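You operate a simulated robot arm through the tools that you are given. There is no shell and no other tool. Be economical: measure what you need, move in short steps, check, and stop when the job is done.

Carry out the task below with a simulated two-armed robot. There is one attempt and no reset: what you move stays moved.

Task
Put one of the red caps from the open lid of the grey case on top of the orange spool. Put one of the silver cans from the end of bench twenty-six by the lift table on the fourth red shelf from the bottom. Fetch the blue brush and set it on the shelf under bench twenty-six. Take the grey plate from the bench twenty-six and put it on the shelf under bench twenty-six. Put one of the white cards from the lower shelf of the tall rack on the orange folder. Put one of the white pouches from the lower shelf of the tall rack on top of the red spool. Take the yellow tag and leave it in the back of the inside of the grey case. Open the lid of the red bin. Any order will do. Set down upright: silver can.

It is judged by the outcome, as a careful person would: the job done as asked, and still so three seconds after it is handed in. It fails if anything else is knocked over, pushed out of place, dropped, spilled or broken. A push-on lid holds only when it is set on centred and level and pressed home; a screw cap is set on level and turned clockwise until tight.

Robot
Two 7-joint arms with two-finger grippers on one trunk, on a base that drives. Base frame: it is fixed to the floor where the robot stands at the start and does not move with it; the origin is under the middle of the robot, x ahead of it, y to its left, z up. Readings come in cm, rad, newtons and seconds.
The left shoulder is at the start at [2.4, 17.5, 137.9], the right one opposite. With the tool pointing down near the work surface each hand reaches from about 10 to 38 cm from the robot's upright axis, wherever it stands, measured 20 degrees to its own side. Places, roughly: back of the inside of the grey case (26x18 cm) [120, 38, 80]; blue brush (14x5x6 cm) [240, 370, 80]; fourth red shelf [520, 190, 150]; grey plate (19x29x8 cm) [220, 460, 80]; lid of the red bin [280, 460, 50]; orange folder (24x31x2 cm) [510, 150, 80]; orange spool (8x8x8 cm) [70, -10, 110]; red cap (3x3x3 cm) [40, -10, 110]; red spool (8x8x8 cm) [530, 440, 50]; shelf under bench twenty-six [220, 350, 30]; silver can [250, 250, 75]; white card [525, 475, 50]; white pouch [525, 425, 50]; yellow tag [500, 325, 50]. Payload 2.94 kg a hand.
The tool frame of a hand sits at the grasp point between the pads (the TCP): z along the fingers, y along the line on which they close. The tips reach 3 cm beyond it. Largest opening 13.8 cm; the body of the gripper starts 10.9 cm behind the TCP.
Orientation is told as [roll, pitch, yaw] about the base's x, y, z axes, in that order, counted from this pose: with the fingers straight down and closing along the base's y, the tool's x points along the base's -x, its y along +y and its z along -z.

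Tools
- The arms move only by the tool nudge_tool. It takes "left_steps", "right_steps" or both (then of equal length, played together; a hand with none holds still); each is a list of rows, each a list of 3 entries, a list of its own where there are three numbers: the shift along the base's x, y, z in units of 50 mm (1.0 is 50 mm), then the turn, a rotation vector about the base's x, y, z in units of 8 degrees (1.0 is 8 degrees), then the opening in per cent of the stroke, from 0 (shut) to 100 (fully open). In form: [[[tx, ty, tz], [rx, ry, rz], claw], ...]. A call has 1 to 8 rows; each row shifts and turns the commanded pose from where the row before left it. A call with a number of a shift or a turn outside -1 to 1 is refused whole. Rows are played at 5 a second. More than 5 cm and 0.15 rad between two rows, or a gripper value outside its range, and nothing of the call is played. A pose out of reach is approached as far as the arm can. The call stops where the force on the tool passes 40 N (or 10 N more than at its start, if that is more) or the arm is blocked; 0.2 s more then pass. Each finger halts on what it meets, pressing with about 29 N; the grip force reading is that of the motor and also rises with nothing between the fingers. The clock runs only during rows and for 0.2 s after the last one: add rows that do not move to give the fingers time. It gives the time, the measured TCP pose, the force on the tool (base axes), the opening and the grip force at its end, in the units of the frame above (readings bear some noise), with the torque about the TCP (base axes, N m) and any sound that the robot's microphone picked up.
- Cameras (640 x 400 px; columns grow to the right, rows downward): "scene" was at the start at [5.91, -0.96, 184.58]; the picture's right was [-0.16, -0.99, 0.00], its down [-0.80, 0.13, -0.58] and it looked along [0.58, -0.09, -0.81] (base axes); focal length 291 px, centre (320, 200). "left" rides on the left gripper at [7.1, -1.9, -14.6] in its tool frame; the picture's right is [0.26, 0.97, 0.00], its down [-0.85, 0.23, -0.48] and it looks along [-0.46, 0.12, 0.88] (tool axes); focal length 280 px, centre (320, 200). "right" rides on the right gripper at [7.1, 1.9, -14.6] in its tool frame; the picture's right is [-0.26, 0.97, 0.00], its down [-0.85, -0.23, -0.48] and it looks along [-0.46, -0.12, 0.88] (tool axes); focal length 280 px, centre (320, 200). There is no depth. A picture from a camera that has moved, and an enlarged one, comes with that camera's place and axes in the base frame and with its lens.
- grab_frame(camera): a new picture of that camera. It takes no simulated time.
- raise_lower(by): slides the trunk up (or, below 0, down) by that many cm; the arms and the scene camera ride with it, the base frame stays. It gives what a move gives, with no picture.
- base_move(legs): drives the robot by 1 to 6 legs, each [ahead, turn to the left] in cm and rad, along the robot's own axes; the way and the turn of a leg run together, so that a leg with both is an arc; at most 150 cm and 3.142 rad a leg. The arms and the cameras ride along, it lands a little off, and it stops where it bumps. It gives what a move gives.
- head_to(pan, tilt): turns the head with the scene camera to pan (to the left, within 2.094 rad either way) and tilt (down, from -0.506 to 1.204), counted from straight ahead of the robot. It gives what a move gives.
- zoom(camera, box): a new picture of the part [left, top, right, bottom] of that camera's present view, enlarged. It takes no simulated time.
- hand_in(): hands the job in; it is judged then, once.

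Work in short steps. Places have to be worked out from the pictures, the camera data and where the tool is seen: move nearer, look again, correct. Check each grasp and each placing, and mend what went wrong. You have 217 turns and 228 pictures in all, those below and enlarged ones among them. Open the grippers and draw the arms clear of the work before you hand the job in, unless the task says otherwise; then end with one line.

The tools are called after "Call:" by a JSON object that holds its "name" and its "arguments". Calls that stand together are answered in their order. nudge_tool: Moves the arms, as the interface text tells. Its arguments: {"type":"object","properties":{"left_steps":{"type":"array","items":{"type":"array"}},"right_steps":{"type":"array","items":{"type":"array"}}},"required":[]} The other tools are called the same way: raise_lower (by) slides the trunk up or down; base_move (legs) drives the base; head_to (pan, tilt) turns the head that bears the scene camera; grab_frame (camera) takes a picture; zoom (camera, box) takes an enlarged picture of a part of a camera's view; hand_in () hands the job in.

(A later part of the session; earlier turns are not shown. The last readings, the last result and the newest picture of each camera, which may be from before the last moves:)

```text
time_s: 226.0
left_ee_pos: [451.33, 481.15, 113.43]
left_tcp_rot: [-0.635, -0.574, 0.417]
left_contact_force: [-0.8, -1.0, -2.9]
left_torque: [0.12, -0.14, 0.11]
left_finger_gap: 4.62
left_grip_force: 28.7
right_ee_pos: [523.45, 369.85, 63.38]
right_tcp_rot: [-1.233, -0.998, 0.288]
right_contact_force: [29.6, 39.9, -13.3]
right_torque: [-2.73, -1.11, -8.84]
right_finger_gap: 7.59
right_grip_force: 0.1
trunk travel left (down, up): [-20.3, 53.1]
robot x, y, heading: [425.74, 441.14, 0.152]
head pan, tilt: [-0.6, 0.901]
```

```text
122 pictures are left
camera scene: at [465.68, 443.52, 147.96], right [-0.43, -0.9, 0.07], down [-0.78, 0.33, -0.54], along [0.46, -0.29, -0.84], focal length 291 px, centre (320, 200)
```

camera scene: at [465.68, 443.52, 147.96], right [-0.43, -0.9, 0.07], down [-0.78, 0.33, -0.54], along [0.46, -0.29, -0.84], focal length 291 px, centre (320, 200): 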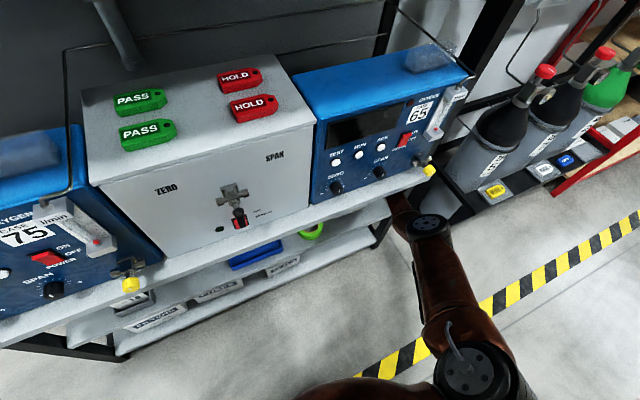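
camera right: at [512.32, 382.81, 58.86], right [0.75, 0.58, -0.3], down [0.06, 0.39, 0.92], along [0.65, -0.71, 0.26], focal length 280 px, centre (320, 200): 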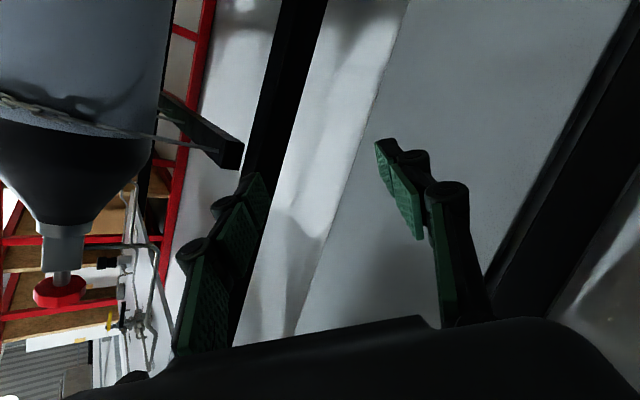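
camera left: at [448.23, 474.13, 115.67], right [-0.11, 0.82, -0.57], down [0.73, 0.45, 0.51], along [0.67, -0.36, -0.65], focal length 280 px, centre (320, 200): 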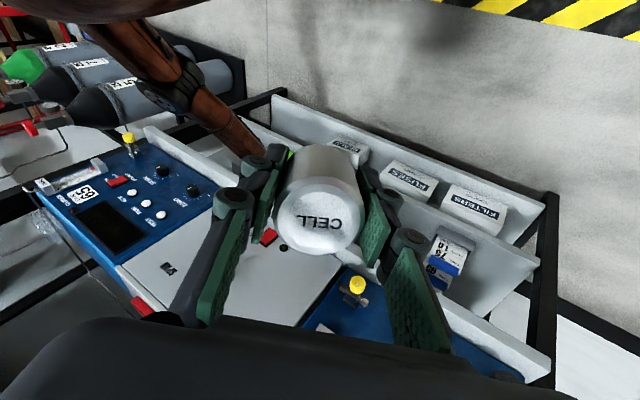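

The robot is tipping forward because the trunk is low with the arm far out. I'll first bring the right hand back toward +y, off the post.

Call:
{"name": "nudge_tool", "arguments": {"right_steps": [[[0, 0.4, 0], [0, 0, 0], 55], [[-0.1, 0.6, 0], [0, 0, 0], 55], [[-0.1, 0.7, 0], [0, 0, 0], 55], [[-0.2, 0.7, 0], [0, 0, 0], 55]]}}

Call:
{"name": "grab_frame", "arguments": {"camera": "right"}}

Call:
{"name": "grab_frame", "arguments": {"camera": "left"}}

```text
time_s: 226.3
left_ee_pos: [440.05, 484.75, 114.68]
left_tcp_rot: [-0.724, -0.598, 0.708]
left_contact_force: [-3.2, 0.2, 0.8]
left_torque: [0.06, -0.01, 0.02]
left_finger_gap: 4.63
left_grip_force: 29.0
right_ee_pos: [522.4, 368.41, 65.89]
right_tcp_rot: [-1.533, -0.951, 0.447]
right_contact_force: [203.4, -4.1, 53.1]
right_torque: [6.63, 8.22, -24.91]
right_finger_gap: 7.59
right_grip_force: 0.1
right hand out of reach, approached as far as the arm can: row 1
trunk travel left (down, up): [-20.3, 53.1]
robot x, y, heading: [428.04, 441.9, 0.43]
head pan, tilt: [-0.6, 0.901]
stopped in row 1 (right hand): the force on the tool passed its limit at 65 N (the readings are from after the stop); the commanded pose is now the measured one
```

```text
121 pictures are left
camera right: at [513.27, 380.15, 59.3], right [0.83, 0.44, -0.34], down [0.06, 0.55, 0.84], along [0.55, -0.71, 0.43], focal length 280 px, centre (320, 200)
```

right: 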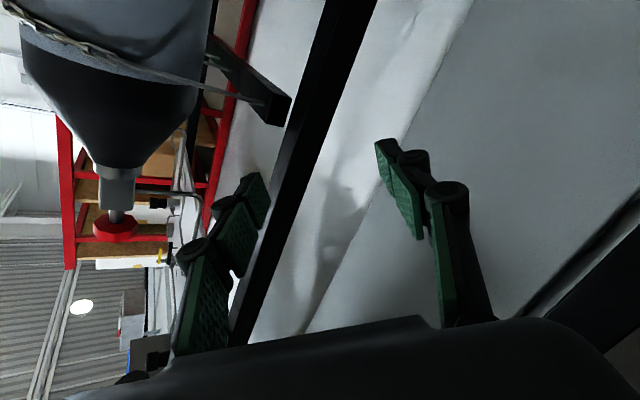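

```text
120 pictures are left
camera left: at [425.24, 482.81, 120.73], right [-0.36, 0.64, -0.68], down [0.13, 0.75, 0.65], along [0.92, 0.15, -0.35], focal length 280 px, centre (320, 200)
```

left: 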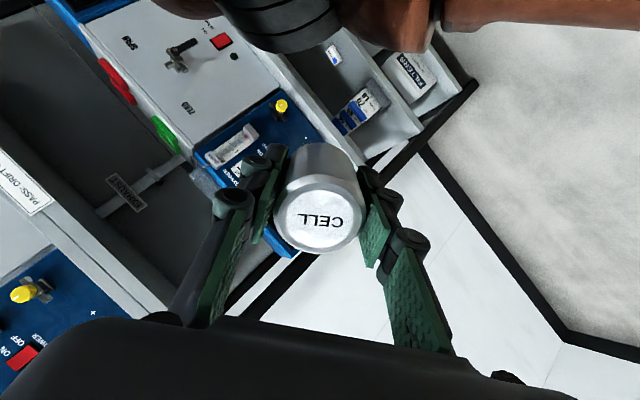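

The hand is hooked behind the rack's front-right post. I'll drive slightly forward to relieve it and check the tilt.

Call:
{"name": "base_move", "arguments": {"legs": [[4, 0]]}}

Call:
{"name": "grab_frame", "arguments": {"camera": "scene"}}

```text
time_s: 227.1
left_ee_pos: [404.91, 451.06, 117.53]
left_tcp_rot: [-0.626, -0.841, 0.806]
left_contact_force: [-2.9, 7.6, -6.1]
left_torque: [-0.42, -0.76, -0.85]
left_finger_gap: 4.63
left_grip_force: 28.8
right_ee_pos: [525.77, 378.88, 68.96]
right_tcp_rot: [-1.725, -0.491, 0.996]
right_contact_force: [74.9, -110.8, -161.5]
right_torque: [-5.72, -11.29, 2.36]
right_finger_gap: 7.29
right_grip_force: 0.2
trunk travel left (down, up): [-20.3, 53.1]
robot x, y, heading: [414.97, 420.18, 1.498]
head pan, tilt: [-0.6, 0.901]
stopped in leg 1: the robot was blocked; the commanded pose is now the measured one
```

```text
119 pictures are left
camera scene: at [436.65, 439.46, 149.52], right [0.78, -0.62, -0.09], down [-0.55, -0.61, -0.57], along [0.3, 0.49, -0.82], focal length 291 px, centre (320, 200)
```

scene: 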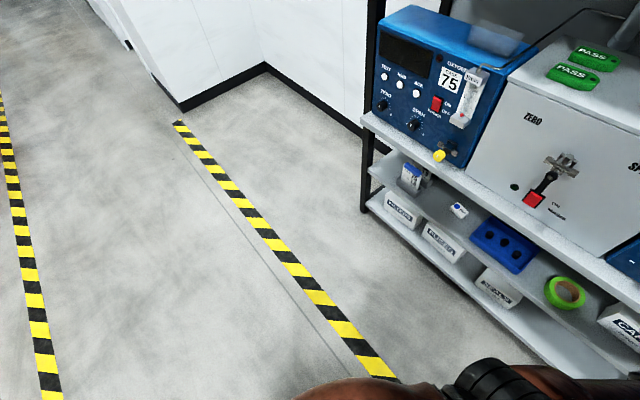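

The robot has swung round, with the right hand pressing up under the upper shelf. Ease the hand down and toward the robot.

Call:
{"name": "nudge_tool", "arguments": {"right_steps": [[[-0.1, 0.05, -0.5], [0, 0, 0], 55], [[-0.3, 0.1, -0.5], [0, 0, 0], 55], [[-0.5, 0.2, -0.2], [0, 0, 0], 55]]}}

Call:
{"name": "grab_frame", "arguments": {"camera": "scene"}}

```text
time_s: 227.4
left_ee_pos: [390.09, 435.23, 118.17]
left_tcp_rot: [-0.319, -0.839, 0.669]
left_contact_force: [-2.7, -3.0, -3.0]
left_torque: [0.35, -0.43, 0.24]
left_finger_gap: 4.62
left_grip_force: 28.7
right_ee_pos: [515.73, 380.27, 69.49]
right_tcp_rot: [-1.672, -0.001, 1.103]
right_contact_force: [-8.3, -11.8, -157.4]
right_torque: [-8.82, -11.67, -1.84]
right_finger_gap: 4.65
right_grip_force: 0.0
trunk travel left (down, up): [-20.3, 53.1]
robot x, y, heading: [416.32, 407.6, 1.897]
head pan, tilt: [-0.6, 0.901]
stopped in row 1 (left hand): the arm was blocked; the commanded pose is now the measured one
```

```text
118 pictures are left
camera scene: at [415.22, 425.02, 150.43], right [0.96, -0.26, -0.02], down [-0.22, -0.74, -0.64], along [0.15, 0.62, -0.77], focal length 291 px, centre (320, 200)
```

scene: 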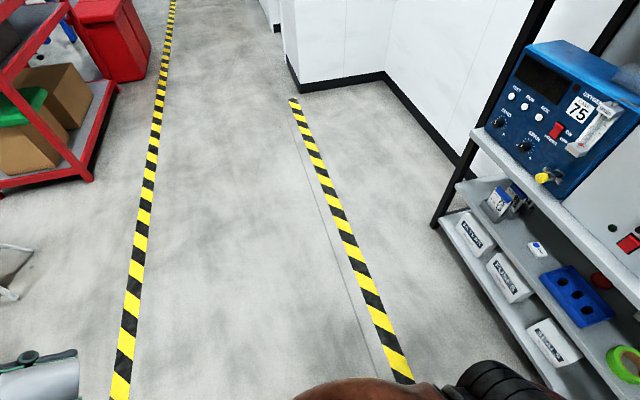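

The robot is level again; the hand is nearly out. Continue pulling it out and down.

Call:
{"name": "nudge_tool", "arguments": {"right_steps": [[[-0.5, 0, -0.5], [0, 0, 0], 40], [[-0.6, 0, -0.4], [0, 0, 0], 40], [[-0.8, 0, 0], [0, 0, 0], 40]]}}

Call:
{"name": "grab_frame", "arguments": {"camera": "right"}}

```text
time_s: 227.7
left_ee_pos: [396.57, 450.28, 113.85]
left_tcp_rot: [-0.44, -0.734, 0.638]
left_contact_force: [3.0, 6.7, -9.8]
left_torque: [-0.44, -0.62, -0.52]
left_finger_gap: 4.63
left_grip_force: 28.8
right_ee_pos: [514.53, 380.4, 64.88]
right_tcp_rot: [-1.639, 0.217, 1.038]
right_contact_force: [-2.9, 14.2, 32.5]
right_torque: [0.51, 2.24, -1.07]
right_finger_gap: 5.47
right_grip_force: 0.2
right hand out of reach, approached as far as the arm can: row 1
trunk travel left (down, up): [-20.3, 53.1]
robot x, y, heading: [415.49, 408.55, 1.863]
head pan, tilt: [-0.6, 0.901]
stopped in row 1 (left hand): the arm was blocked; the commanded pose is now the measured one
```

```text
117 pictures are left
camera right: at [498.19, 381.1, 63.46], right [0.08, 0.01, -1.0], down [0.02, 1.0, 0.01], along [1.0, -0.02, 0.08], focal length 280 px, centre (320, 200)
```

right: 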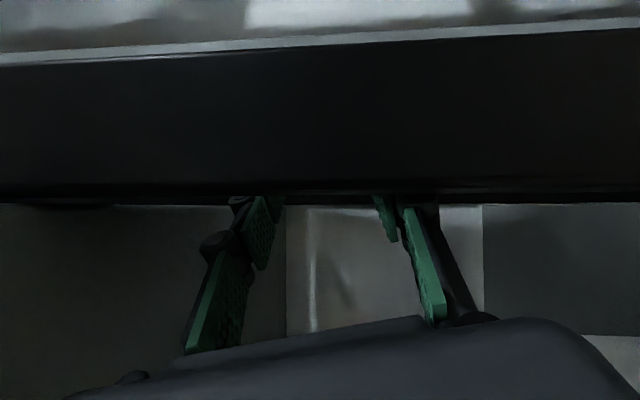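

Stable now, with the hand just inside the front opening. Pull it straight out (−x).

Call:
{"name": "nudge_tool", "arguments": {"right_steps": [[[-0.5, 0.05, 0], [0, 0, 0], 40], [[-0.7, 0.05, 0], [0, 0, 0], 40], [[-0.9, 0.05, 0], [0, 0, 0], 40], [[-0.9, 0, 0], [0, 0, 0], 40], [[-0.9, 0, 0], [0, 0, 0], 40]]}}

Call:
{"name": "grab_frame", "arguments": {"camera": "right"}}

```text
time_s: 228.0
left_ee_pos: [390.12, 445.5, 113.47]
left_tcp_rot: [-0.294, -0.786, 0.528]
left_contact_force: [3.7, -1.1, -1.8]
left_torque: [0.08, 0.31, 0.11]
left_finger_gap: 4.61
left_grip_force: 28.7
right_ee_pos: [512.12, 381.0, 68.91]
right_tcp_rot: [-1.651, -0.034, 1.089]
right_contact_force: [-2.9, 104.8, -15.2]
right_torque: [-3.53, -0.97, -2.24]
right_finger_gap: 4.62
right_grip_force: 0.0
trunk travel left (down, up): [-20.3, 53.1]
robot x, y, heading: [415.71, 409.53, 1.84]
head pan, tilt: [-0.6, 0.901]
stopped in row 1 (left hand): the arm was blocked; the commanded pose is now the measured one
```

```text
116 pictures are left
camera right: at [495.95, 381.31, 65.55], right [0.2, 0.22, -0.95], down [-0.05, 0.97, 0.22], along [0.98, 0.0, 0.21], focal length 280 px, centre (320, 200)
```

right: 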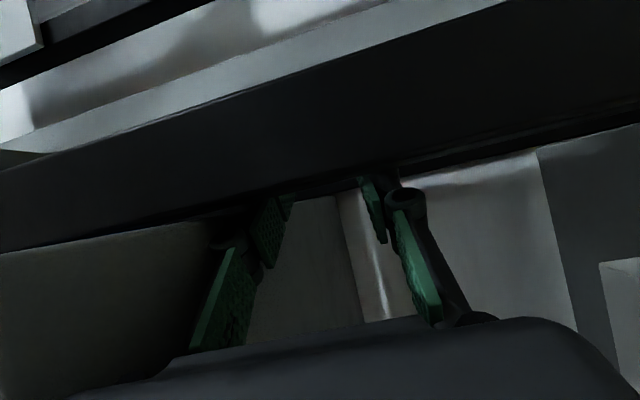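

Still rubbing the post (105 N along y). Move +y off the post, then out.

Call:
{"name": "nudge_tool", "arguments": {"right_steps": [[[0, 0.4, -0.2], [0, 0, 0], 40], [[-0.2, 0.4, -0.2], [0, 0, 0], 40], [[-0.8, 0.1, 0], [0, 0, 0], 40], [[-0.9, 0, 0], [0, 0, 0], 40], [[-0.9, 0, 0], [0, 0, 0], 40]]}}

```text
time_s: 228.4
left_ee_pos: [389.97, 438.61, 115.49]
left_tcp_rot: [-0.266, -0.81, 0.563]
left_contact_force: [2.1, -2.0, -2.2]
left_torque: [0.08, 0.11, 0.14]
left_finger_gap: 4.61
left_grip_force: 28.9
right_ee_pos: [512.91, 380.73, 67.08]
right_tcp_rot: [-1.635, -0.063, 1.113]
right_contact_force: [41.6, 42.4, 11.7]
right_torque: [-1.63, 2.18, -1.39]
right_finger_gap: 7.41
right_grip_force: 9.1
trunk travel left (down, up): [-20.3, 53.1]
robot x, y, heading: [415.39, 409.59, 1.871]
head pan, tilt: [-0.6, 0.901]
stopped in row 1 (left hand): the arm was blocked; the commanded pose is now the measured one
```

Use the base: driving forward along its heading moves the hand mostly +y, off the post.

Call:
{"name": "base_move", "arguments": {"legs": [[8, 0]]}}

Call:
{"name": "grab_frame", "arguments": {"camera": "right"}}

```text
time_s: 229.1
left_ee_pos: [389.81, 440.25, 115.18]
left_tcp_rot: [-0.291, -0.816, 0.562]
left_contact_force: [0.0, -0.3, -1.8]
left_torque: [0.02, -0.06, 0.03]
left_finger_gap: 4.61
left_grip_force: 29.0
right_ee_pos: [512.66, 380.78, 68.04]
right_tcp_rot: [-1.645, -0.062, 1.101]
right_contact_force: [1.3, 10.5, 0.8]
right_torque: [-0.28, 0.1, -0.3]
right_finger_gap: 5.55
right_grip_force: 0.1
trunk travel left (down, up): [-20.3, 53.1]
robot x, y, heading: [415.07, 410.48, 1.87]
head pan, tilt: [-0.6, 0.901]
stopped in leg 1: the robot was blocked; the commanded pose is now the measured one
```

```text
115 pictures are left
camera right: at [496.51, 381.13, 64.54], right [0.21, 0.25, -0.94], down [-0.06, 0.97, 0.25], along [0.98, 0.0, 0.22], focal length 280 px, centre (320, 200)
```

right: 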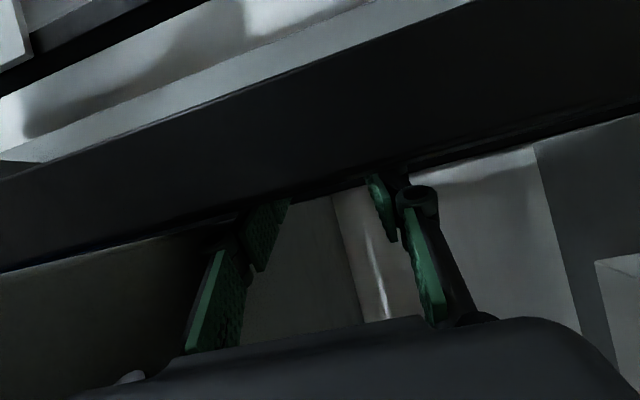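

Forces are small now. Try pulling out again gently.

Call:
{"name": "nudge_tool", "arguments": {"right_steps": [[[-0.2, 0.1, -0.1], [0, 0, 0], 40], [[-0.3, 0.1, -0.1], [0, 0, 0], 40], [[-0.4, 0.1, 0], [0, 0, 0], 40], [[-0.5, 0, 0], [0, 0, 0], 40], [[-0.5, 0, 0], [0, 0, 0], 40], [[-0.5, 0, 0], [0, 0, 0], 40], [[-0.5, 0, 0], [0, 0, 0], 40]]}}

Call:
{"name": "grab_frame", "arguments": {"camera": "right"}}

```text
time_s: 229.9
left_ee_pos: [389.81, 440.16, 115.28]
left_tcp_rot: [-0.288, -0.818, 0.562]
left_contact_force: [0.0, -0.1, -1.1]
left_torque: [0.03, -0.01, 0.0]
left_finger_gap: 4.6
left_grip_force: 29.2
right_ee_pos: [511.08, 381.44, 66.68]
right_tcp_rot: [-1.66, -0.062, 1.107]
right_contact_force: [8.2, -0.8, -1.3]
right_torque: [0.06, 0.3, 0.06]
right_finger_gap: 5.31
right_grip_force: 0.1
right hand out of reach, approached as far as the arm can: row 2, 3
trunk travel left (down, up): [-20.3, 53.1]
robot x, y, heading: [415.06, 410.38, 1.867]
head pan, tilt: [-0.6, 0.901]
stopped in row 3 (right hand): the force on the tool passed its limit at 48 N (the readings are from after the stop); the commanded pose is now the measured one
```

```text
114 pictures are left
camera right: at [495.07, 381.56, 62.9], right [0.22, 0.25, -0.94], down [-0.07, 0.97, 0.24], along [0.97, 0.01, 0.23], focal length 280 px, centre (320, 200)
```

right: 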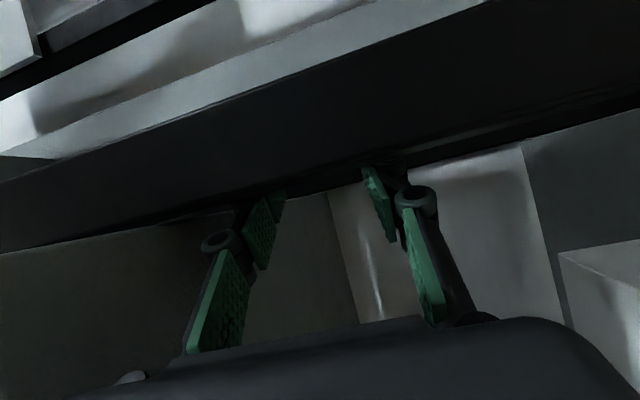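

The fingertips hook behind the post. Turn the base slightly left to shift the hand +y.

Call:
{"name": "base_move", "arguments": {"legs": [[0, 0.06]]}}

Call:
{"name": "grab_frame", "arguments": {"camera": "right"}}

```text
time_s: 230.7
left_ee_pos: [387.96, 438.56, 115.24]
left_tcp_rot: [-0.29, -0.818, 0.621]
left_contact_force: [-0.1, -0.4, -1.9]
left_torque: [0.04, -0.01, 0.04]
left_finger_gap: 4.59
left_grip_force: 29.3
right_ee_pos: [512.52, 387.2, 66.46]
right_tcp_rot: [-1.659, -0.061, 1.167]
right_contact_force: [-0.1, -0.3, -0.3]
right_torque: [0.04, 0.01, 0.02]
right_finger_gap: 5.5
right_grip_force: 0.1
trunk travel left (down, up): [-20.3, 53.1]
robot x, y, heading: [415.2, 409.94, 1.927]
head pan, tilt: [-0.6, 0.901]
```

```text
113 pictures are left
camera right: at [496.58, 386.39, 62.86], right [0.2, 0.26, -0.94], down [-0.13, 0.96, 0.24], along [0.97, 0.07, 0.23], focal length 280 px, centre (320, 200)
```

right: 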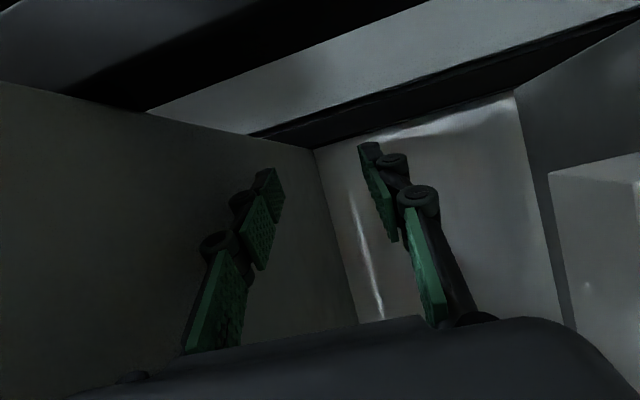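

Free. Now pull the hand straight out along −x.

Call:
{"name": "nudge_tool", "arguments": {"right_steps": [[[-0.5, 0, -0.1], [0, 0, 0], 40], [[-0.7, 0, -0.1], [0, 0, 0], 40], [[-0.8, 0, 0], [0, 0, 0], 40], [[-0.8, 0, 0], [0, 0, 0], 40], [[-0.8, 0, 0], [0, 0, 0], 40], [[-0.8, 0, 0], [0, 0, 0], 40]]}}

Call:
{"name": "grab_frame", "arguments": {"camera": "right"}}

```text
time_s: 232.1
left_ee_pos: [387.93, 438.57, 115.18]
left_tcp_rot: [-0.291, -0.817, 0.62]
left_contact_force: [-0.6, 0.1, -1.3]
left_torque: [0.0, -0.02, 0.01]
left_finger_gap: 4.62
left_grip_force: 28.9
right_ee_pos: [499.22, 381.42, 56.92]
right_tcp_rot: [-1.66, -0.062, 1.168]
right_contact_force: [-0.4, -0.3, -0.3]
right_torque: [0.03, 0.01, -0.02]
right_finger_gap: 5.54
right_grip_force: 0.1
right hand out of reach, approached as far as the arm can: row 1, 2, 3, 4, 5, 6
trunk travel left (down, up): [-20.3, 53.1]
robot x, y, heading: [415.07, 410.0, 1.931]
head pan, tilt: [-0.6, 0.901]
```

```text
112 pictures are left
camera right: at [483.32, 380.5, 53.17], right [0.21, 0.26, -0.94], down [-0.13, 0.96, 0.24], along [0.97, 0.07, 0.23], focal length 280 px, centre (320, 200)
```

right: 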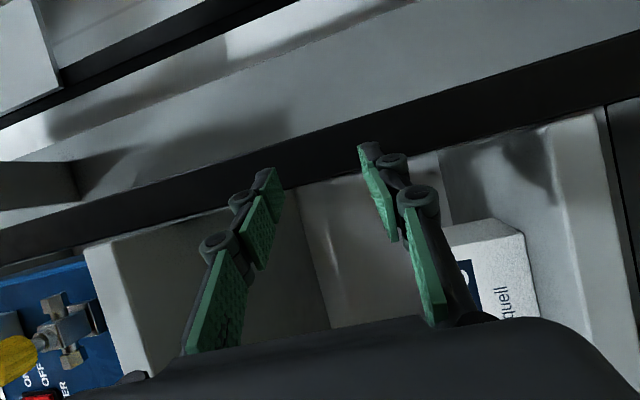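

The hand is out of the rack. Drive forward, which takes the hand away from the rack front, then raise the trunk.

Call:
{"name": "base_move", "arguments": {"legs": [[30, 0]]}}

Call:
{"name": "raise_lower", "arguments": {"by": 25}}

Call:
{"name": "head_to", "arguments": {"pan": -1.4, "tilt": 0.7}}

Call:
{"name": "grab_frame", "arguments": {"camera": "scene"}}

```text
time_s: 234.2
left_ee_pos: [377.66, 466.64, 115.2]
left_tcp_rot: [-0.292, -0.817, 0.622]
left_contact_force: [-0.4, -0.1, -1.6]
left_torque: [-0.01, -0.01, -0.03]
left_finger_gap: 4.61
left_grip_force: 29.1
right_ee_pos: [488.96, 409.34, 57.01]
right_tcp_rot: [-1.661, -0.061, 1.167]
right_contact_force: [0.4, 1.0, 0.4]
right_torque: [0.0, 0.01, 0.01]
right_finger_gap: 5.5
right_grip_force: 0.1
trunk travel left (down, up): [-20.3, 53.1]
robot x, y, heading: [404.94, 438.12, 1.926]
head pan, tilt: [-0.6, 0.901]
```

```text
time_s: 236.7
left_ee_pos: [377.68, 466.69, 140.19]
left_tcp_rot: [-0.29, -0.817, 0.622]
left_contact_force: [0.3, -0.2, -1.4]
left_torque: [0.0, -0.03, 0.0]
left_finger_gap: 4.61
left_grip_force: 29.6
right_ee_pos: [488.03, 411.89, 71.5]
right_tcp_rot: [-1.541, -0.187, 1.154]
right_contact_force: [-1.1, 0.5, -0.3]
right_torque: [0.02, 0.02, 0.02]
right_finger_gap: 5.53
right_grip_force: 0.0
trunk travel left (down, up): [-45.3, 28.1]
robot x, y, heading: [405.18, 438.25, 1.928]
head pan, tilt: [-0.6, 0.901]
```

```text
time_s: 237.9
left_ee_pos: [377.6, 466.58, 140.32]
left_tcp_rot: [-0.291, -0.816, 0.621]
left_contact_force: [-0.4, 0.8, -1.9]
left_torque: [-0.02, 0.01, 0.01]
left_finger_gap: 4.6
left_grip_force: 29.1
right_ee_pos: [488.0, 411.84, 71.5]
right_tcp_rot: [-1.541, -0.187, 1.153]
right_contact_force: [-0.1, 0.3, -0.1]
right_torque: [0.0, -0.01, 0.01]
right_finger_gap: 5.53
right_grip_force: 0.1
trunk travel left (down, up): [-45.3, 28.1]
robot x, y, heading: [405.15, 438.3, 1.924]
head pan, tilt: [-1.4, 0.7]
```

```text
111 pictures are left
camera scene: at [411.98, 443.24, 176.87], right [0.5, -0.86, 0.0], down [-0.56, -0.32, -0.76], along [0.66, 0.38, -0.64], focal length 291 px, centre (320, 200)
```

scene: 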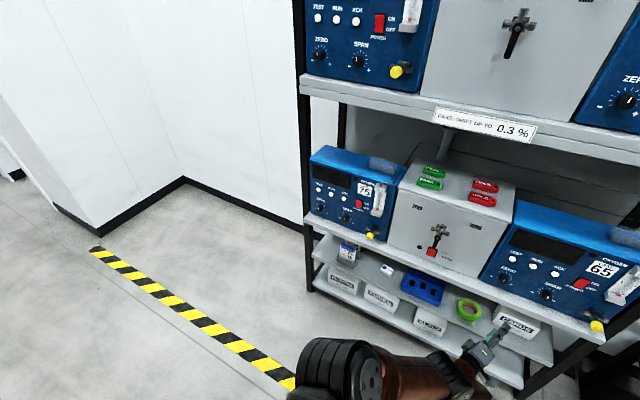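

The shelf items look undisturbed. I'll bring the right arm back to a natural tucked pose (three calls), keeping well clear of the rack, before driving to the red shelf with the can.

Call:
{"name": "nudge_tool", "arguments": {"right_steps": [[[-0.58, 0.5, 0.28], [0.4, 0.9, 0], 40], [[-0.58, 0.6, 0.28], [0.4, 0.9, 0], 40], [[-0.58, 0.66, 0.28], [0.4, 0.9, 0], 40], [[-0.58, 0.66, 0.28], [0.4, 0.9, 0], 40], [[-0.58, 0.66, 0.28], [0.4, 0.9, 0], 40], [[-0.58, 0.66, 0.28], [0.4, 0.9, 0], 40], [[-0.58, 0.66, 0.28], [0.4, 0.9, 0], 40], [[-0.58, 0.66, 0.28], [0.4, 0.9, 0], 40]]}}

Call:
{"name": "nudge_tool", "arguments": {"right_steps": [[[-0.58, 0.66, 0.28], [0.4, 0.9, 0], 40], [[-0.58, 0.66, 0.28], [0.4, 0.9, 0], 40], [[-0.58, 0.66, 0.28], [0.4, 0.9, 0], 40], [[-0.58, 0.66, 0.28], [0, 0, 0.98], 40], [[-0.58, 0.66, 0.28], [0, 0, 0.98], 40], [[-0.58, 0.66, 0.28], [0, 0, 0.98], 40], [[-0.58, 0.66, 0.28], [0, 0, 0.98], 40], [[-0.58, 0.66, 0.28], [0, 0, 0.98], 40]]}}

Call:
{"name": "nudge_tool", "arguments": {"right_steps": [[[-0.58, 0.66, 0.28], [0, 0, 0.98], 40], [[-0.58, 0.66, 0.28], [0, 0, 0.98], 40], [[-0.58, 0.66, 0.28], [0, 0, 0], 40], [[-0.58, 0.66, 0.28], [0, 0, 0], 40], [[-0.58, 0.66, 0.28], [0, 0, 0], 40], [[0, 0, 0], [0, 0, 0], 40]]}}

```text
time_s: 239.7
left_ee_pos: [377.58, 466.58, 140.34]
left_tcp_rot: [-0.289, -0.815, 0.621]
left_contact_force: [0.0, -1.1, -2.0]
left_torque: [-0.01, -0.01, -0.01]
left_finger_gap: 4.63
left_grip_force: 28.4
right_ee_pos: [487.86, 417.89, 57.69]
right_tcp_rot: [-0.847, -0.145, 1.036]
right_contact_force: [0.1, -0.5, 0.8]
right_torque: [-0.04, 0.04, 0.01]
right_finger_gap: 5.54
right_grip_force: 0.1
right hand out of reach, approached as far as the arm can: row 1, 2, 3, 4, 5, 6, 7, 8
trunk travel left (down, up): [-45.3, 28.1]
robot x, y, heading: [404.94, 438.12, 1.924]
head pan, tilt: [-1.4, 0.7]
```

```text
time_s: 241.5
left_ee_pos: [377.72, 466.69, 140.31]
left_tcp_rot: [-0.29, -0.817, 0.621]
left_contact_force: [0.1, -0.2, -2.0]
left_torque: [-0.01, 0.0, -0.01]
left_finger_gap: 4.63
left_grip_force: 28.7
right_ee_pos: [480.82, 429.41, 53.13]
right_tcp_rot: [-0.848, -0.145, 1.723]
right_contact_force: [0.2, -0.2, 0.6]
right_torque: [0.01, 0.02, 0.01]
right_finger_gap: 5.53
right_grip_force: 0.0
right hand out of reach, approached as far as the arm can: row 1, 2, 3, 4, 5, 6, 7, 8
trunk travel left (down, up): [-45.3, 28.1]
robot x, y, heading: [405.05, 438.19, 1.922]
head pan, tilt: [-1.4, 0.7]
```

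```text
time_s: 242.9
left_ee_pos: [377.63, 466.63, 140.25]
left_tcp_rot: [-0.29, -0.817, 0.621]
left_contact_force: [0.6, -0.4, -0.7]
left_torque: [0.0, 0.02, 0.0]
left_finger_gap: 4.59
left_grip_force: 29.1
right_ee_pos: [472.9, 441.35, 47.47]
right_tcp_rot: [-0.846, -0.144, 1.993]
right_contact_force: [0.5, -0.4, -0.6]
right_torque: [0.0, 0.03, -0.02]
right_finger_gap: 5.53
right_grip_force: 0.0
right hand out of reach, approached as far as the arm can: row 1, 2, 3, 4, 5
trunk travel left (down, up): [-45.3, 28.1]
robot x, y, heading: [404.79, 437.89, 1.928]
head pan, tilt: [-1.4, 0.7]
```

The arm is hanging straight. Pull the hand directly toward the shoulder (up and in) to bend the elbow.

Call:
{"name": "nudge_tool", "arguments": {"right_steps": [[[-0.4, 0.2, 0.8], [0, 0, 0], 40], [[-0.4, 0.2, 0.8], [0, 0, 0], 40], [[-0.4, 0.2, 0.8], [0, 0, 0], 40], [[-0.4, 0.3, 0.8], [0, 0, 0], 40], [[-0.3, 0.3, 0.8], [0, 0, 0], 40], [[-0.2, 0.4, 0.8], [0, 0, 0], 40], [[-0.2, 0.5, 0.8], [0, 0, 0], 40], [[0, 0.5, 0.8], [0, 0, 0], 40]]}}

Call:
{"name": "head_to", "arguments": {"pan": -0.6, "tilt": 0.9}}

Call:
{"name": "grab_frame", "arguments": {"camera": "scene"}}

```text
time_s: 244.7
left_ee_pos: [377.66, 466.66, 140.19]
left_tcp_rot: [-0.29, -0.817, 0.622]
left_contact_force: [0.2, 0.0, -0.9]
left_torque: [-0.04, 0.02, 0.01]
left_finger_gap: 4.63
left_grip_force: 29.0
right_ee_pos: [475.88, 444.66, 47.96]
right_tcp_rot: [-0.846, -0.145, 1.992]
right_contact_force: [-0.8, -1.1, 0.5]
right_torque: [0.01, -0.06, 0.02]
right_finger_gap: 5.49
right_grip_force: 0.0
right hand out of reach, approached as far as the arm can: row 1, 2, 3, 4, 5, 6, 7, 8
trunk travel left (down, up): [-45.3, 28.1]
robot x, y, heading: [405.09, 438.25, 1.926]
head pan, tilt: [-1.4, 0.7]
```

```text
time_s: 245.8
left_ee_pos: [377.57, 466.56, 140.32]
left_tcp_rot: [-0.289, -0.817, 0.62]
left_contact_force: [-0.2, 0.4, -1.5]
left_torque: [0.03, 0.02, -0.02]
left_finger_gap: 4.62
left_grip_force: 29.5
right_ee_pos: [475.89, 444.6, 48.14]
right_tcp_rot: [-0.846, -0.146, 1.993]
right_contact_force: [0.0, 0.5, -0.7]
right_torque: [0.0, -0.04, 0.02]
right_finger_gap: 5.53
right_grip_force: 0.0
trunk travel left (down, up): [-45.3, 28.1]
robot x, y, heading: [405.11, 438.26, 1.922]
head pan, tilt: [-0.6, 0.901]
```

```text
110 pictures are left
camera scene: at [406.47, 446.3, 175.26], right [0.97, -0.24, 0.0], down [-0.19, -0.76, -0.62], along [0.15, 0.6, -0.78], focal length 291 px, centre (320, 200)
```

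scene: 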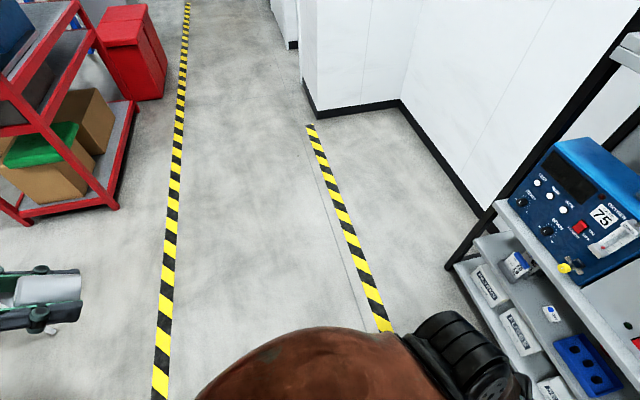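

The arm is straight and stuck at a singularity. I'll turn the base so the arm points into free space, then swing it up and outward to bend the elbow.

Call:
{"name": "base_move", "arguments": {"legs": [[-10, 0], [0, 1.2]]}}

Call:
{"name": "nudge_tool", "arguments": {"right_steps": [[[0, 0.7, 0.6], [0, 0, 0], 40], [[0, 0.7, 0.6], [0, 0, 0], 40], [[0, 0.7, 0.6], [0, 0, 0], 40], [[0, 0.5, 0.8], [0, 0, 0], 40], [[0, 0.5, 0.8], [0, 0, 0], 40], [[0, 0.3, 0.9], [0, 0, 0], 40], [[0, 0, 0.9], [0, 0, 0], 40], [[0, 0, 0.9], [0, 0, 0], 40]]}}

Call:
{"name": "head_to", "arguments": {"pan": -1.3, "tilt": 0.9}}

Call:
{"name": "grab_frame", "arguments": {"camera": "scene"}}

```text
time_s: 249.9
left_ee_pos: [371.91, 413.85, 140.27]
left_tcp_rot: [-0.29, -0.817, 1.817]
left_contact_force: [0.0, 0.0, -2.4]
left_torque: [0.01, 0.01, -0.01]
left_finger_gap: 4.62
left_grip_force: 28.6
right_ee_pos: [428.46, 497.25, 48.09]
right_tcp_rot: [-0.847, -0.145, -3.097]
right_contact_force: [-0.4, 0.0, 0.4]
right_torque: [-0.02, 0.01, 0.02]
right_finger_gap: 5.54
right_grip_force: 0.1
trunk travel left (down, up): [-45.3, 28.1]
robot x, y, heading: [408.45, 429.12, 3.119]
head pan, tilt: [-0.6, 0.901]
```

```text
time_s: 251.7
left_ee_pos: [371.97, 413.9, 140.32]
left_tcp_rot: [-0.29, -0.819, 1.818]
left_contact_force: [-0.4, 0.4, -1.1]
left_torque: [-0.01, 0.01, 0.02]
left_finger_gap: 4.6
left_grip_force: 29.0
right_ee_pos: [430.19, 512.34, 57.03]
right_tcp_rot: [-0.846, -0.146, -3.099]
right_contact_force: [-0.6, 1.3, 0.4]
right_torque: [0.0, -0.03, 0.0]
right_finger_gap: 5.51
right_grip_force: 0.1
right hand out of reach, approached as far as the arm can: row 1, 2, 3, 4, 5, 6, 7, 8
trunk travel left (down, up): [-45.3, 28.1]
robot x, y, heading: [408.33, 428.61, 3.122]
head pan, tilt: [-0.6, 0.901]
```

```text
time_s: 252.8
left_ee_pos: [371.85, 413.92, 140.33]
left_tcp_rot: [-0.29, -0.817, 1.815]
left_contact_force: [0.0, 0.1, -1.8]
left_torque: [0.02, -0.01, 0.02]
left_finger_gap: 4.61
left_grip_force: 29.3
right_ee_pos: [430.16, 512.53, 56.97]
right_tcp_rot: [-0.846, -0.147, -3.096]
right_contact_force: [0.5, 0.1, -0.5]
right_torque: [-0.03, 0.03, 0.01]
right_finger_gap: 5.51
right_grip_force: 0.0
trunk travel left (down, up): [-45.3, 28.1]
robot x, y, heading: [408.43, 428.97, 3.117]
head pan, tilt: [-1.3, 0.901]
```

```text
109 pictures are left
camera scene: at [405.78, 436.45, 175.25], right [0.97, 0.25, 0.0], down [0.19, -0.76, -0.62], along [-0.15, 0.6, -0.78], focal length 291 px, centre (320, 200)
```

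scene: 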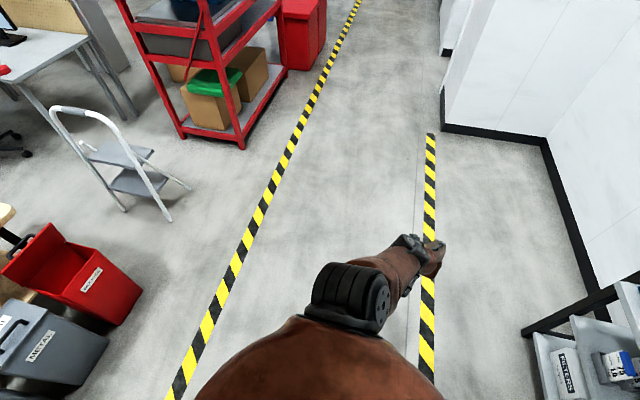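

Swing the arm forward around the body.

Call:
{"name": "nudge_tool", "arguments": {"right_steps": [[[-0.95, 0, 0.2], [0, 0, 0], 40], [[-0.95, 0, 0.2], [0, 0, 0], 40], [[-0.95, 0, 0.2], [0, 0, 0], 40], [[-0.95, 0, 0.2], [0, 0, 0], 40], [[-0.95, -0.1, 0.2], [0, 0, 0], 40], [[-0.95, -0.2, 0.2], [0, 0, 0], 40], [[-0.9, -0.3, 0.2], [0, 0, 0], 40], [[-0.9, -0.3, 0.2], [0, 0, 0], 40]]}}

Call:
{"name": "nudge_tool", "arguments": {"right_steps": [[[-0.9, -0.3, 0.3], [0, 0, 0], 40], [[-0.9, -0.3, 0.3], [0, 0, 0], 40], [[-0.8, -0.3, 0.4], [0, 0, 0], 40], [[-0.7, -0.3, 0.5], [0, 0, 0], 40], [[-0.6, -0.3, 0.6], [0, 0, 0], 40], [[-0.5, -0.3, 0.7], [0, 0, 0], 40], [[-0.5, -0.3, 0.7], [0, 0, 0], 40], [[-0.5, -0.3, 0.7], [0, 0, 0], 40]]}}

```text
time_s: 254.6
left_ee_pos: [371.87, 414.0, 140.13]
left_tcp_rot: [-0.292, -0.817, 1.818]
left_contact_force: [0.2, -0.5, -1.5]
left_torque: [-0.01, 0.01, -0.08]
left_finger_gap: 4.64
left_grip_force: 29.2
right_ee_pos: [394.69, 516.46, 53.8]
right_tcp_rot: [-0.845, -0.144, -3.097]
right_contact_force: [0.9, -0.4, -0.5]
right_torque: [0.0, 0.02, 0.01]
right_finger_gap: 5.5
right_grip_force: 0.0
right hand out of reach, approached as far as the arm can: row 1, 2, 3, 4, 5, 6, 7, 8
trunk travel left (down, up): [-45.3, 28.1]
robot x, y, heading: [408.86, 428.86, 3.115]
head pan, tilt: [-1.3, 0.901]
```

```text
time_s: 256.4
left_ee_pos: [370.48, 412.88, 139.87]
left_tcp_rot: [-0.313, -0.824, 1.826]
left_contact_force: [-4.3, -1.1, -3.1]
left_torque: [0.25, -0.33, -0.28]
left_finger_gap: 4.63
left_grip_force: 29.0
right_ee_pos: [364.11, 510.01, 67.57]
right_tcp_rot: [-0.847, -0.144, -3.093]
right_contact_force: [21.1, 12.7, 7.0]
right_torque: [-1.66, 1.54, 2.16]
right_finger_gap: 5.51
right_grip_force: 0.0
right hand out of reach, approached as far as the arm can: row 1, 2, 3, 4, 5, 6, 7
trunk travel left (down, up): [-45.3, 28.1]
robot x, y, heading: [408.11, 429.42, 3.117]
head pan, tilt: [-1.3, 0.901]
```

The elbow is free again. Bring the hand in front and level its orientation.

Call:
{"name": "nudge_tool", "arguments": {"right_steps": [[[0, -0.6, 0.6], [-0.76, -0.13, 0], 40], [[0, -0.6, 0.6], [-0.76, -0.13, 0], 40], [[0, -0.7, 0.6], [-0.76, -0.13, 0], 40], [[0, -0.7, 0.6], [-0.76, -0.13, 0], 40], [[0, -0.7, 0.6], [-0.76, -0.13, 0], 40], [[0, -0.7, 0.6], [-0.76, -0.13, 0], 40], [[0, -0.7, 0.6], [-0.76, -0.13, 0], 40], [[0, -0.7, 0.6], [-0.76, -0.13, 0], 40]]}}

Call:
{"name": "head_to", "arguments": {"pan": -0.3, "tilt": 0.9}}

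Call:
{"name": "grab_frame", "arguments": {"camera": "scene"}}

```text
time_s: 258.2
left_ee_pos: [371.93, 413.9, 140.23]
left_tcp_rot: [-0.291, -0.819, 1.818]
left_contact_force: [1.4, 0.0, -1.3]
left_torque: [0.0, 0.0, 0.0]
left_finger_gap: 4.63
left_grip_force: 28.5
right_ee_pos: [364.28, 483.27, 91.55]
right_tcp_rot: [0.007, 0.002, 3.118]
right_contact_force: [1.4, 0.4, 0.3]
right_torque: [0.03, 0.01, -0.03]
right_finger_gap: 5.52
right_grip_force: 0.1
trunk travel left (down, up): [-45.3, 28.1]
robot x, y, heading: [408.51, 428.97, 3.117]
head pan, tilt: [-1.3, 0.901]
```

```text
time_s: 259.5
left_ee_pos: [371.9, 413.88, 140.21]
left_tcp_rot: [-0.289, -0.817, 1.817]
left_contact_force: [-1.0, -0.2, -1.9]
left_torque: [0.0, -0.02, 0.01]
left_finger_gap: 4.62
left_grip_force: 29.3
right_ee_pos: [364.3, 483.36, 91.53]
right_tcp_rot: [0.006, -0.002, 3.12]
right_contact_force: [-0.4, 0.5, 0.0]
right_torque: [-0.02, -0.02, -0.01]
right_finger_gap: 5.51
right_grip_force: 0.0
trunk travel left (down, up): [-45.3, 28.1]
robot x, y, heading: [408.42, 428.99, 3.125]
head pan, tilt: [-0.3, 0.901]
```

```text
108 pictures are left
camera scene: at [400.45, 431.5, 175.25], right [0.32, 0.95, 0.0], down [0.74, -0.25, -0.62], along [-0.59, 0.2, -0.78], focal length 291 px, centre (320, 200)
```

scene: 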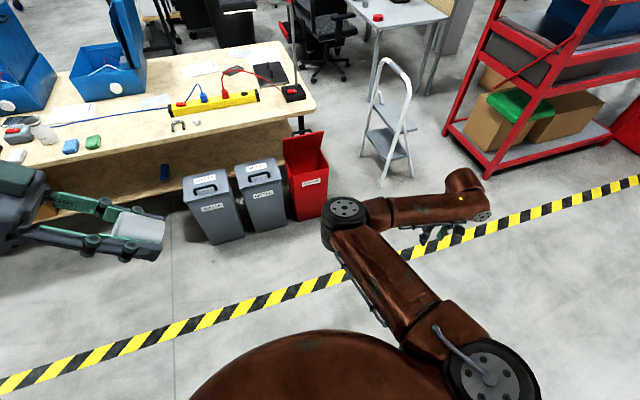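

The right arm has recovered. Now level the left hand (can upright) and give it natural yaw.

Call:
{"name": "nudge_tool", "arguments": {"left_steps": [[[-0.3, -0.1, 0], [-0.99, 0.14, 0], 20], [[-0.3, -0.1, 0], [-0.99, 0.14, 0], 20], [[-0.3, -0.1, 0], [-0.99, 0.14, 0], 20], [[-0.3, -0.1, 0], [-0.99, 0.14, 0], 20], [[-0.3, -0.1, 0], [-0.99, 0.14, 0], 20], [[-0.3, -0.1, 0], [-0.99, 0.14, 0], 20], [[-0.1, 0, 0], [-0.12, 0.02, 0.9], 20], [[-0.1, 0, 0], [0, 0, 1], 20]]}}

Call:
{"name": "nudge_tool", "arguments": {"left_steps": [[[0, 0, 0], [0, 0, 1], 20], [[0, 0, 0], [0, 0, 1], 20], [[0, 0, 0], [0, 0, 1], 20], [[0, 0, 0], [0, 0, 1], 20], [[0, 0, 0], [0, 0, 1], 20], [[0, 0, 0], [0, 0, 1], 20], [[0, 0, 0], [0, 0, 1], 20], [[0, 0, 0], [0, 0, 1], 20]]}}

Call:
{"name": "base_move", "arguments": {"legs": [[0, 1.59], [142, 0], [142, 0], [0, 1.57]]}}

Call:
{"name": "raise_lower", "arguments": {"by": 26}}

Call:
{"name": "head_to", "arguments": {"pan": 0.0, "tilt": 0.35}}

Call:
{"name": "grab_frame", "arguments": {"camera": "scene"}}

```text
time_s: 261.3
left_ee_pos: [361.8, 410.93, 140.17]
left_tcp_rot: [0.001, -0.001, 1.957]
left_contact_force: [0.0, 0.1, -1.7]
left_torque: [-0.04, -0.03, -0.02]
left_finger_gap: 4.61
left_grip_force: 29.3
right_ee_pos: [364.21, 483.32, 91.45]
right_tcp_rot: [0.007, -0.001, 3.12]
right_contact_force: [-0.5, -0.2, 0.9]
right_torque: [-0.01, 0.0, 0.01]
right_finger_gap: 5.53
right_grip_force: 0.0
trunk travel left (down, up): [-45.3, 28.1]
robot x, y, heading: [408.6, 428.76, 3.122]
head pan, tilt: [-0.3, 0.901]
```

```text
time_s: 263.1
left_ee_pos: [361.89, 410.94, 140.12]
left_tcp_rot: [0.0, 0.0, 3.076]
left_contact_force: [0.8, 0.0, -1.5]
left_torque: [0.01, -0.01, 0.06]
left_finger_gap: 4.61
left_grip_force: 28.8
right_ee_pos: [364.19, 483.28, 91.53]
right_tcp_rot: [0.007, -0.001, 3.119]
right_contact_force: [0.4, -0.5, 0.1]
right_torque: [-0.02, 0.03, 0.0]
right_finger_gap: 5.55
right_grip_force: 0.1
trunk travel left (down, up): [-45.3, 28.1]
robot x, y, heading: [408.36, 429.0, 3.122]
head pan, tilt: [-0.3, 0.901]
```

```text
time_s: 284.4
left_ee_pos: [450.13, 163.24, 140.26]
left_tcp_rot: [0.0, -0.002, -0.084]
left_contact_force: [0.3, 0.0, -1.2]
left_torque: [-0.05, 0.0, -0.02]
left_finger_gap: 4.64
left_grip_force: 29.3
right_ee_pos: [446.37, 90.89, 91.62]
right_tcp_rot: [0.004, -0.002, -0.039]
right_contact_force: [0.1, 0.1, -0.5]
right_torque: [0.01, 0.0, 0.03]
right_finger_gap: 5.53
right_grip_force: 0.1
trunk travel left (down, up): [-45.3, 28.1]
robot x, y, heading: [403.08, 146.15, -0.039]
head pan, tilt: [-0.3, 0.901]
```

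```text
time_s: 287.0
left_ee_pos: [450.13, 163.28, 166.31]
left_tcp_rot: [0.001, -0.001, -0.086]
left_contact_force: [-0.3, 0.8, -1.6]
left_torque: [-0.02, 0.02, -0.01]
left_finger_gap: 4.65
left_grip_force: 29.1
right_ee_pos: [446.59, 91.05, 117.48]
right_tcp_rot: [0.005, 0.001, -0.037]
right_contact_force: [0.2, -0.4, 0.3]
right_torque: [0.0, 0.03, 0.04]
right_finger_gap: 5.5
right_grip_force: 0.1
trunk travel left (down, up): [-71.3, 2.1]
robot x, y, heading: [403.28, 146.18, -0.047]
head pan, tilt: [-0.3, 0.901]
```

```text
time_s: 288.0
left_ee_pos: [450.08, 163.28, 166.22]
left_tcp_rot: [0.0, -0.002, -0.084]
left_contact_force: [-0.1, -0.2, -1.8]
left_torque: [0.03, -0.03, 0.02]
left_finger_gap: 4.61
left_grip_force: 29.6
right_ee_pos: [446.3, 90.91, 117.54]
right_tcp_rot: [0.005, -0.003, -0.039]
right_contact_force: [0.5, -0.3, 0.1]
right_torque: [0.01, 0.01, -0.06]
right_finger_gap: 5.53
right_grip_force: 0.0
trunk travel left (down, up): [-71.3, 2.1]
robot x, y, heading: [403.55, 146.36, -0.041]
head pan, tilt: [0.0, 0.351]
```

```text
107 pictures are left
camera scene: at [410.47, 146.04, 205.96], right [-0.04, -1.0, 0.0], down [-0.34, 0.01, -0.94], along [0.94, -0.04, -0.34], focal length 291 px, centre (320, 200)
```

scene: 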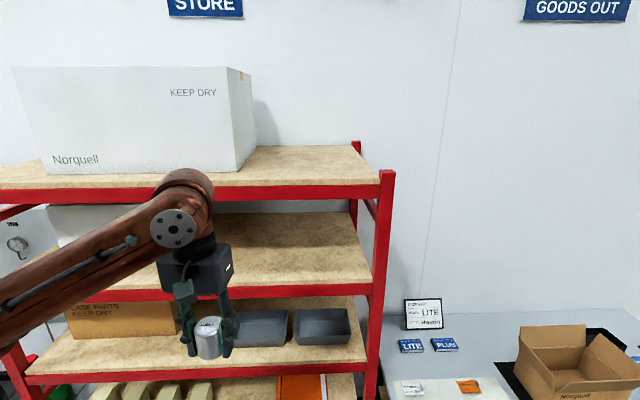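

The 4th shelf surface is at z≈147.5, front edge x≈490, with free space on its right half. Drive forward 26 cm, tilt the hand 25° and check.

Call:
{"name": "base_move", "arguments": {"legs": [[24, 0.04]]}}

Call:
{"name": "nudge_tool", "arguments": {"left_steps": [[[-0.3, 0, -0.4], [0, -0.8, 0], 20], [[-0.3, 0, -0.5], [0, -0.8, 0], 20], [[0, 0, -0.6], [0, -0.8, 0], 20], [[0, 0, -0.6], [0, -0.7, 0], 20], [[0, 0, 0], [0, 0, 0], 20]]}}

Call:
{"name": "grab_frame", "arguments": {"camera": "left"}}

Call:
{"name": "grab_frame", "arguments": {"camera": "scene"}}

```text
time_s: 289.8
left_ee_pos: [471.99, 164.98, 166.68]
left_tcp_rot: [0.001, -0.01, -0.045]
left_contact_force: [-0.4, 0.4, -1.1]
left_torque: [0.0, 0.03, -0.03]
left_finger_gap: 4.65
left_grip_force: 28.8
right_ee_pos: [471.85, 92.47, 117.75]
right_tcp_rot: [0.006, -0.009, 0.005]
right_contact_force: [-0.4, 0.0, -0.6]
right_torque: [0.02, -0.03, 0.01]
right_finger_gap: 5.54
right_grip_force: 0.1
trunk travel left (down, up): [-71.3, 2.1]
robot x, y, heading: [426.95, 145.54, 0.008]
head pan, tilt: [0.0, 0.351]
```

```text
time_s: 291.0
left_ee_pos: [469.24, 164.92, 156.01]
left_tcp_rot: [0.02, -0.443, -0.049]
left_contact_force: [-0.9, 0.3, -1.2]
left_torque: [0.03, 0.0, 0.01]
left_finger_gap: 4.64
left_grip_force: 29.1
right_ee_pos: [471.87, 92.5, 117.77]
right_tcp_rot: [0.004, -0.008, 0.003]
right_contact_force: [0.1, 0.6, 0.1]
right_torque: [0.01, -0.05, 0.04]
right_finger_gap: 5.5
right_grip_force: 0.1
trunk travel left (down, up): [-71.3, 2.1]
robot x, y, heading: [427.25, 145.97, 0.002]
head pan, tilt: [0.0, 0.351]
```

```text
106 pictures are left
camera left: at [456.56, 163.26, 166.16], right [-0.2, 0.98, -0.09], down [0.57, 0.19, 0.8], along [0.8, 0.1, -0.6], focal length 280 px, centre (320, 200)
```

left: 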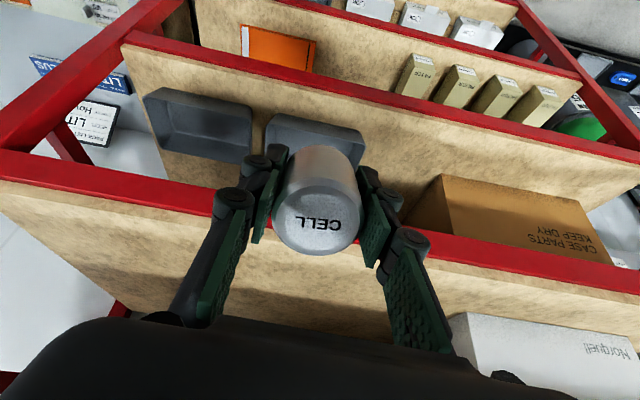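

```text
105 pictures are left
camera scene: at [434.11, 145.91, 205.98], right [0.0, -1.0, 0.0], down [-0.34, 0.0, -0.94], along [0.94, 0.0, -0.34], focal length 291 px, centre (320, 200)
```

scene: 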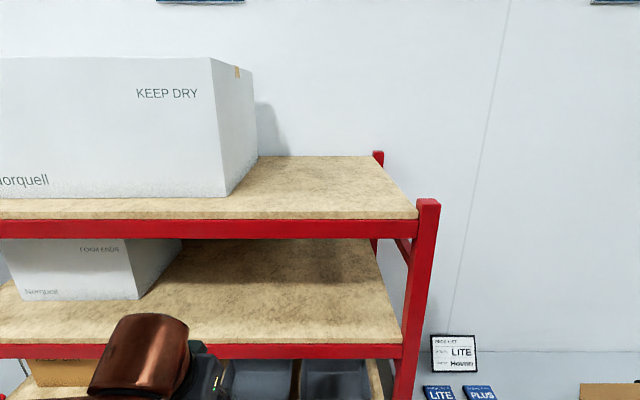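

The way is clear. Move forward over the shelf at this height.

Call:
{"name": "nudge_tool", "arguments": {"left_steps": [[[0.9, -0.1, 0], [0, 0, 0], 20], [[0.9, -0.1, 0], [0, 0, 0], 20], [[0.9, -0.1, 0], [0, 0, 0], 20], [[0.9, -0.1, 0], [0, 0, 0], 20], [[0.9, 0, 0], [0, 0, 0], 20], [[0.9, 0, 0], [0, 0, 0], 20], [[0.4, 0, -0.2], [0, 0, 0], 20], [[0, 0, 0], [0, 0, 0], 20]]}}

Call:
{"name": "grab_frame", "arguments": {"camera": "left"}}

Call:
{"name": "grab_frame", "arguments": {"camera": "scene"}}

```text
time_s: 293.0
left_ee_pos: [495.99, 162.61, 156.15]
left_tcp_rot: [0.027, -0.462, -0.072]
left_contact_force: [0.2, -0.2, -0.5]
left_torque: [-0.01, 0.02, -0.05]
left_finger_gap: 4.62
left_grip_force: 28.8
right_ee_pos: [470.64, 92.69, 118.39]
right_tcp_rot: [0.002, -0.018, 0.005]
right_contact_force: [-0.4, 0.8, 0.3]
right_torque: [-0.06, 0.02, 0.03]
right_finger_gap: 5.51
right_grip_force: 0.1
trunk travel left (down, up): [-71.3, 2.1]
robot x, y, heading: [426.92, 145.77, 0.008]
head pan, tilt: [0.0, 0.351]
stopped in row 8 (left hand): the arm was blocked; the commanded pose is now the measured one
```

```text
104 pictures are left
camera left: at [483.23, 161.25, 166.02], right [-0.18, 0.98, -0.09], down [0.56, 0.18, 0.81], along [0.81, 0.09, -0.58], focal length 280 px, centre (320, 200)
```

left: 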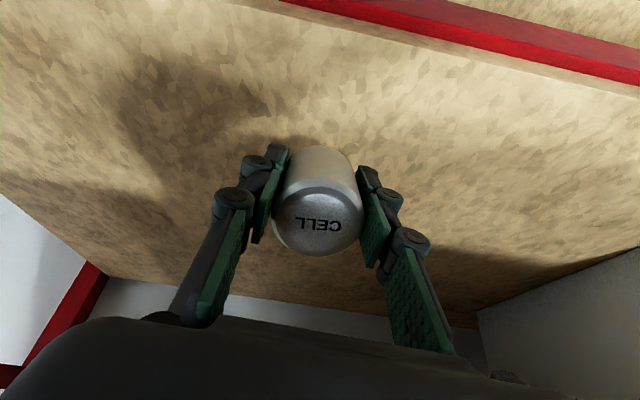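

```text
103 pictures are left
camera scene: at [431.28, 146.42, 206.08], right [0.01, -1.0, 0.0], down [-0.33, 0.0, -0.94], along [0.94, 0.01, -0.33], focal length 291 px, centre (320, 200)
```

scene: 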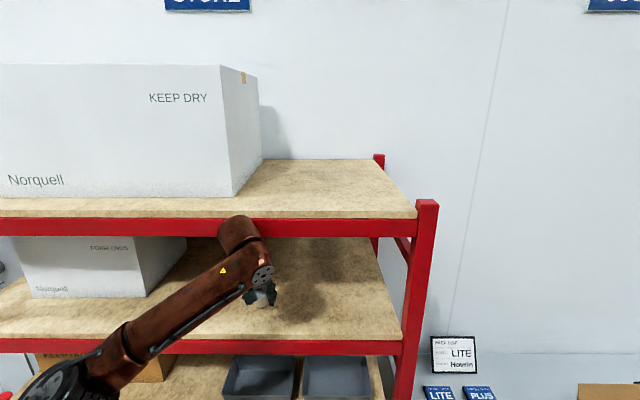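

The wrist touches the top shelf's lip, but the can is over the shelf (x≈496). Back a touch and lower to contact.

Call:
{"name": "nudge_tool", "arguments": {"left_steps": [[[-0.25, 0, -0.2], [0, 0, 0], 20], [[0, 0, -0.3], [0, 0, 0], 20], [[0, 0, -0.15], [0, 0, 0], 20], [[0, 0, -0.12], [0, 0, 0], 20], [[0, 0, -0.12], [0, 0, 0], 20]]}}

Call:
{"name": "grab_frame", "arguments": {"camera": "left"}}

```text
time_s: 294.0
left_ee_pos: [496.44, 162.52, 152.19]
left_tcp_rot: [0.019, -0.458, -0.061]
left_contact_force: [-0.2, 0.9, -1.2]
left_torque: [-0.02, 0.05, -0.02]
left_finger_gap: 4.62
left_grip_force: 29.3
right_ee_pos: [471.69, 92.42, 117.85]
right_tcp_rot: [0.006, -0.01, 0.004]
right_contact_force: [-0.2, 0.4, 1.1]
right_torque: [-0.03, 0.0, 0.02]
right_finger_gap: 5.51
right_grip_force: 0.0
trunk travel left (down, up): [-71.3, 2.1]
robot x, y, heading: [427.19, 146.11, -0.0]
head pan, tilt: [0.0, 0.351]
stopped in row 4 (left hand): the force on the tool passed its limit at 46 N (the readings are from after the stop); the commanded pose is now the measured one
```

```text
102 pictures are left
camera left: at [483.68, 161.14, 162.17], right [-0.18, 0.98, -0.1], down [0.56, 0.19, 0.81], along [0.81, 0.09, -0.58], focal length 280 px, centre (320, 200)
```

left: 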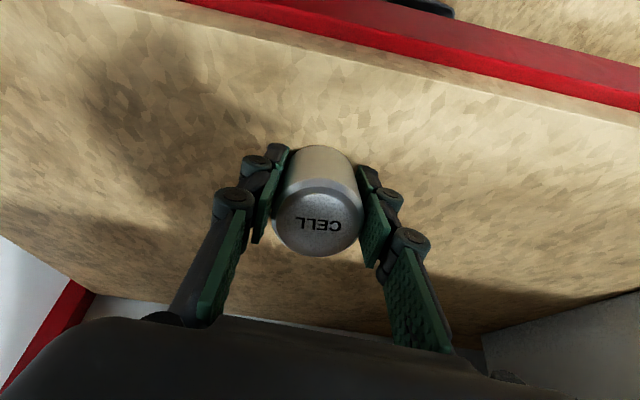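

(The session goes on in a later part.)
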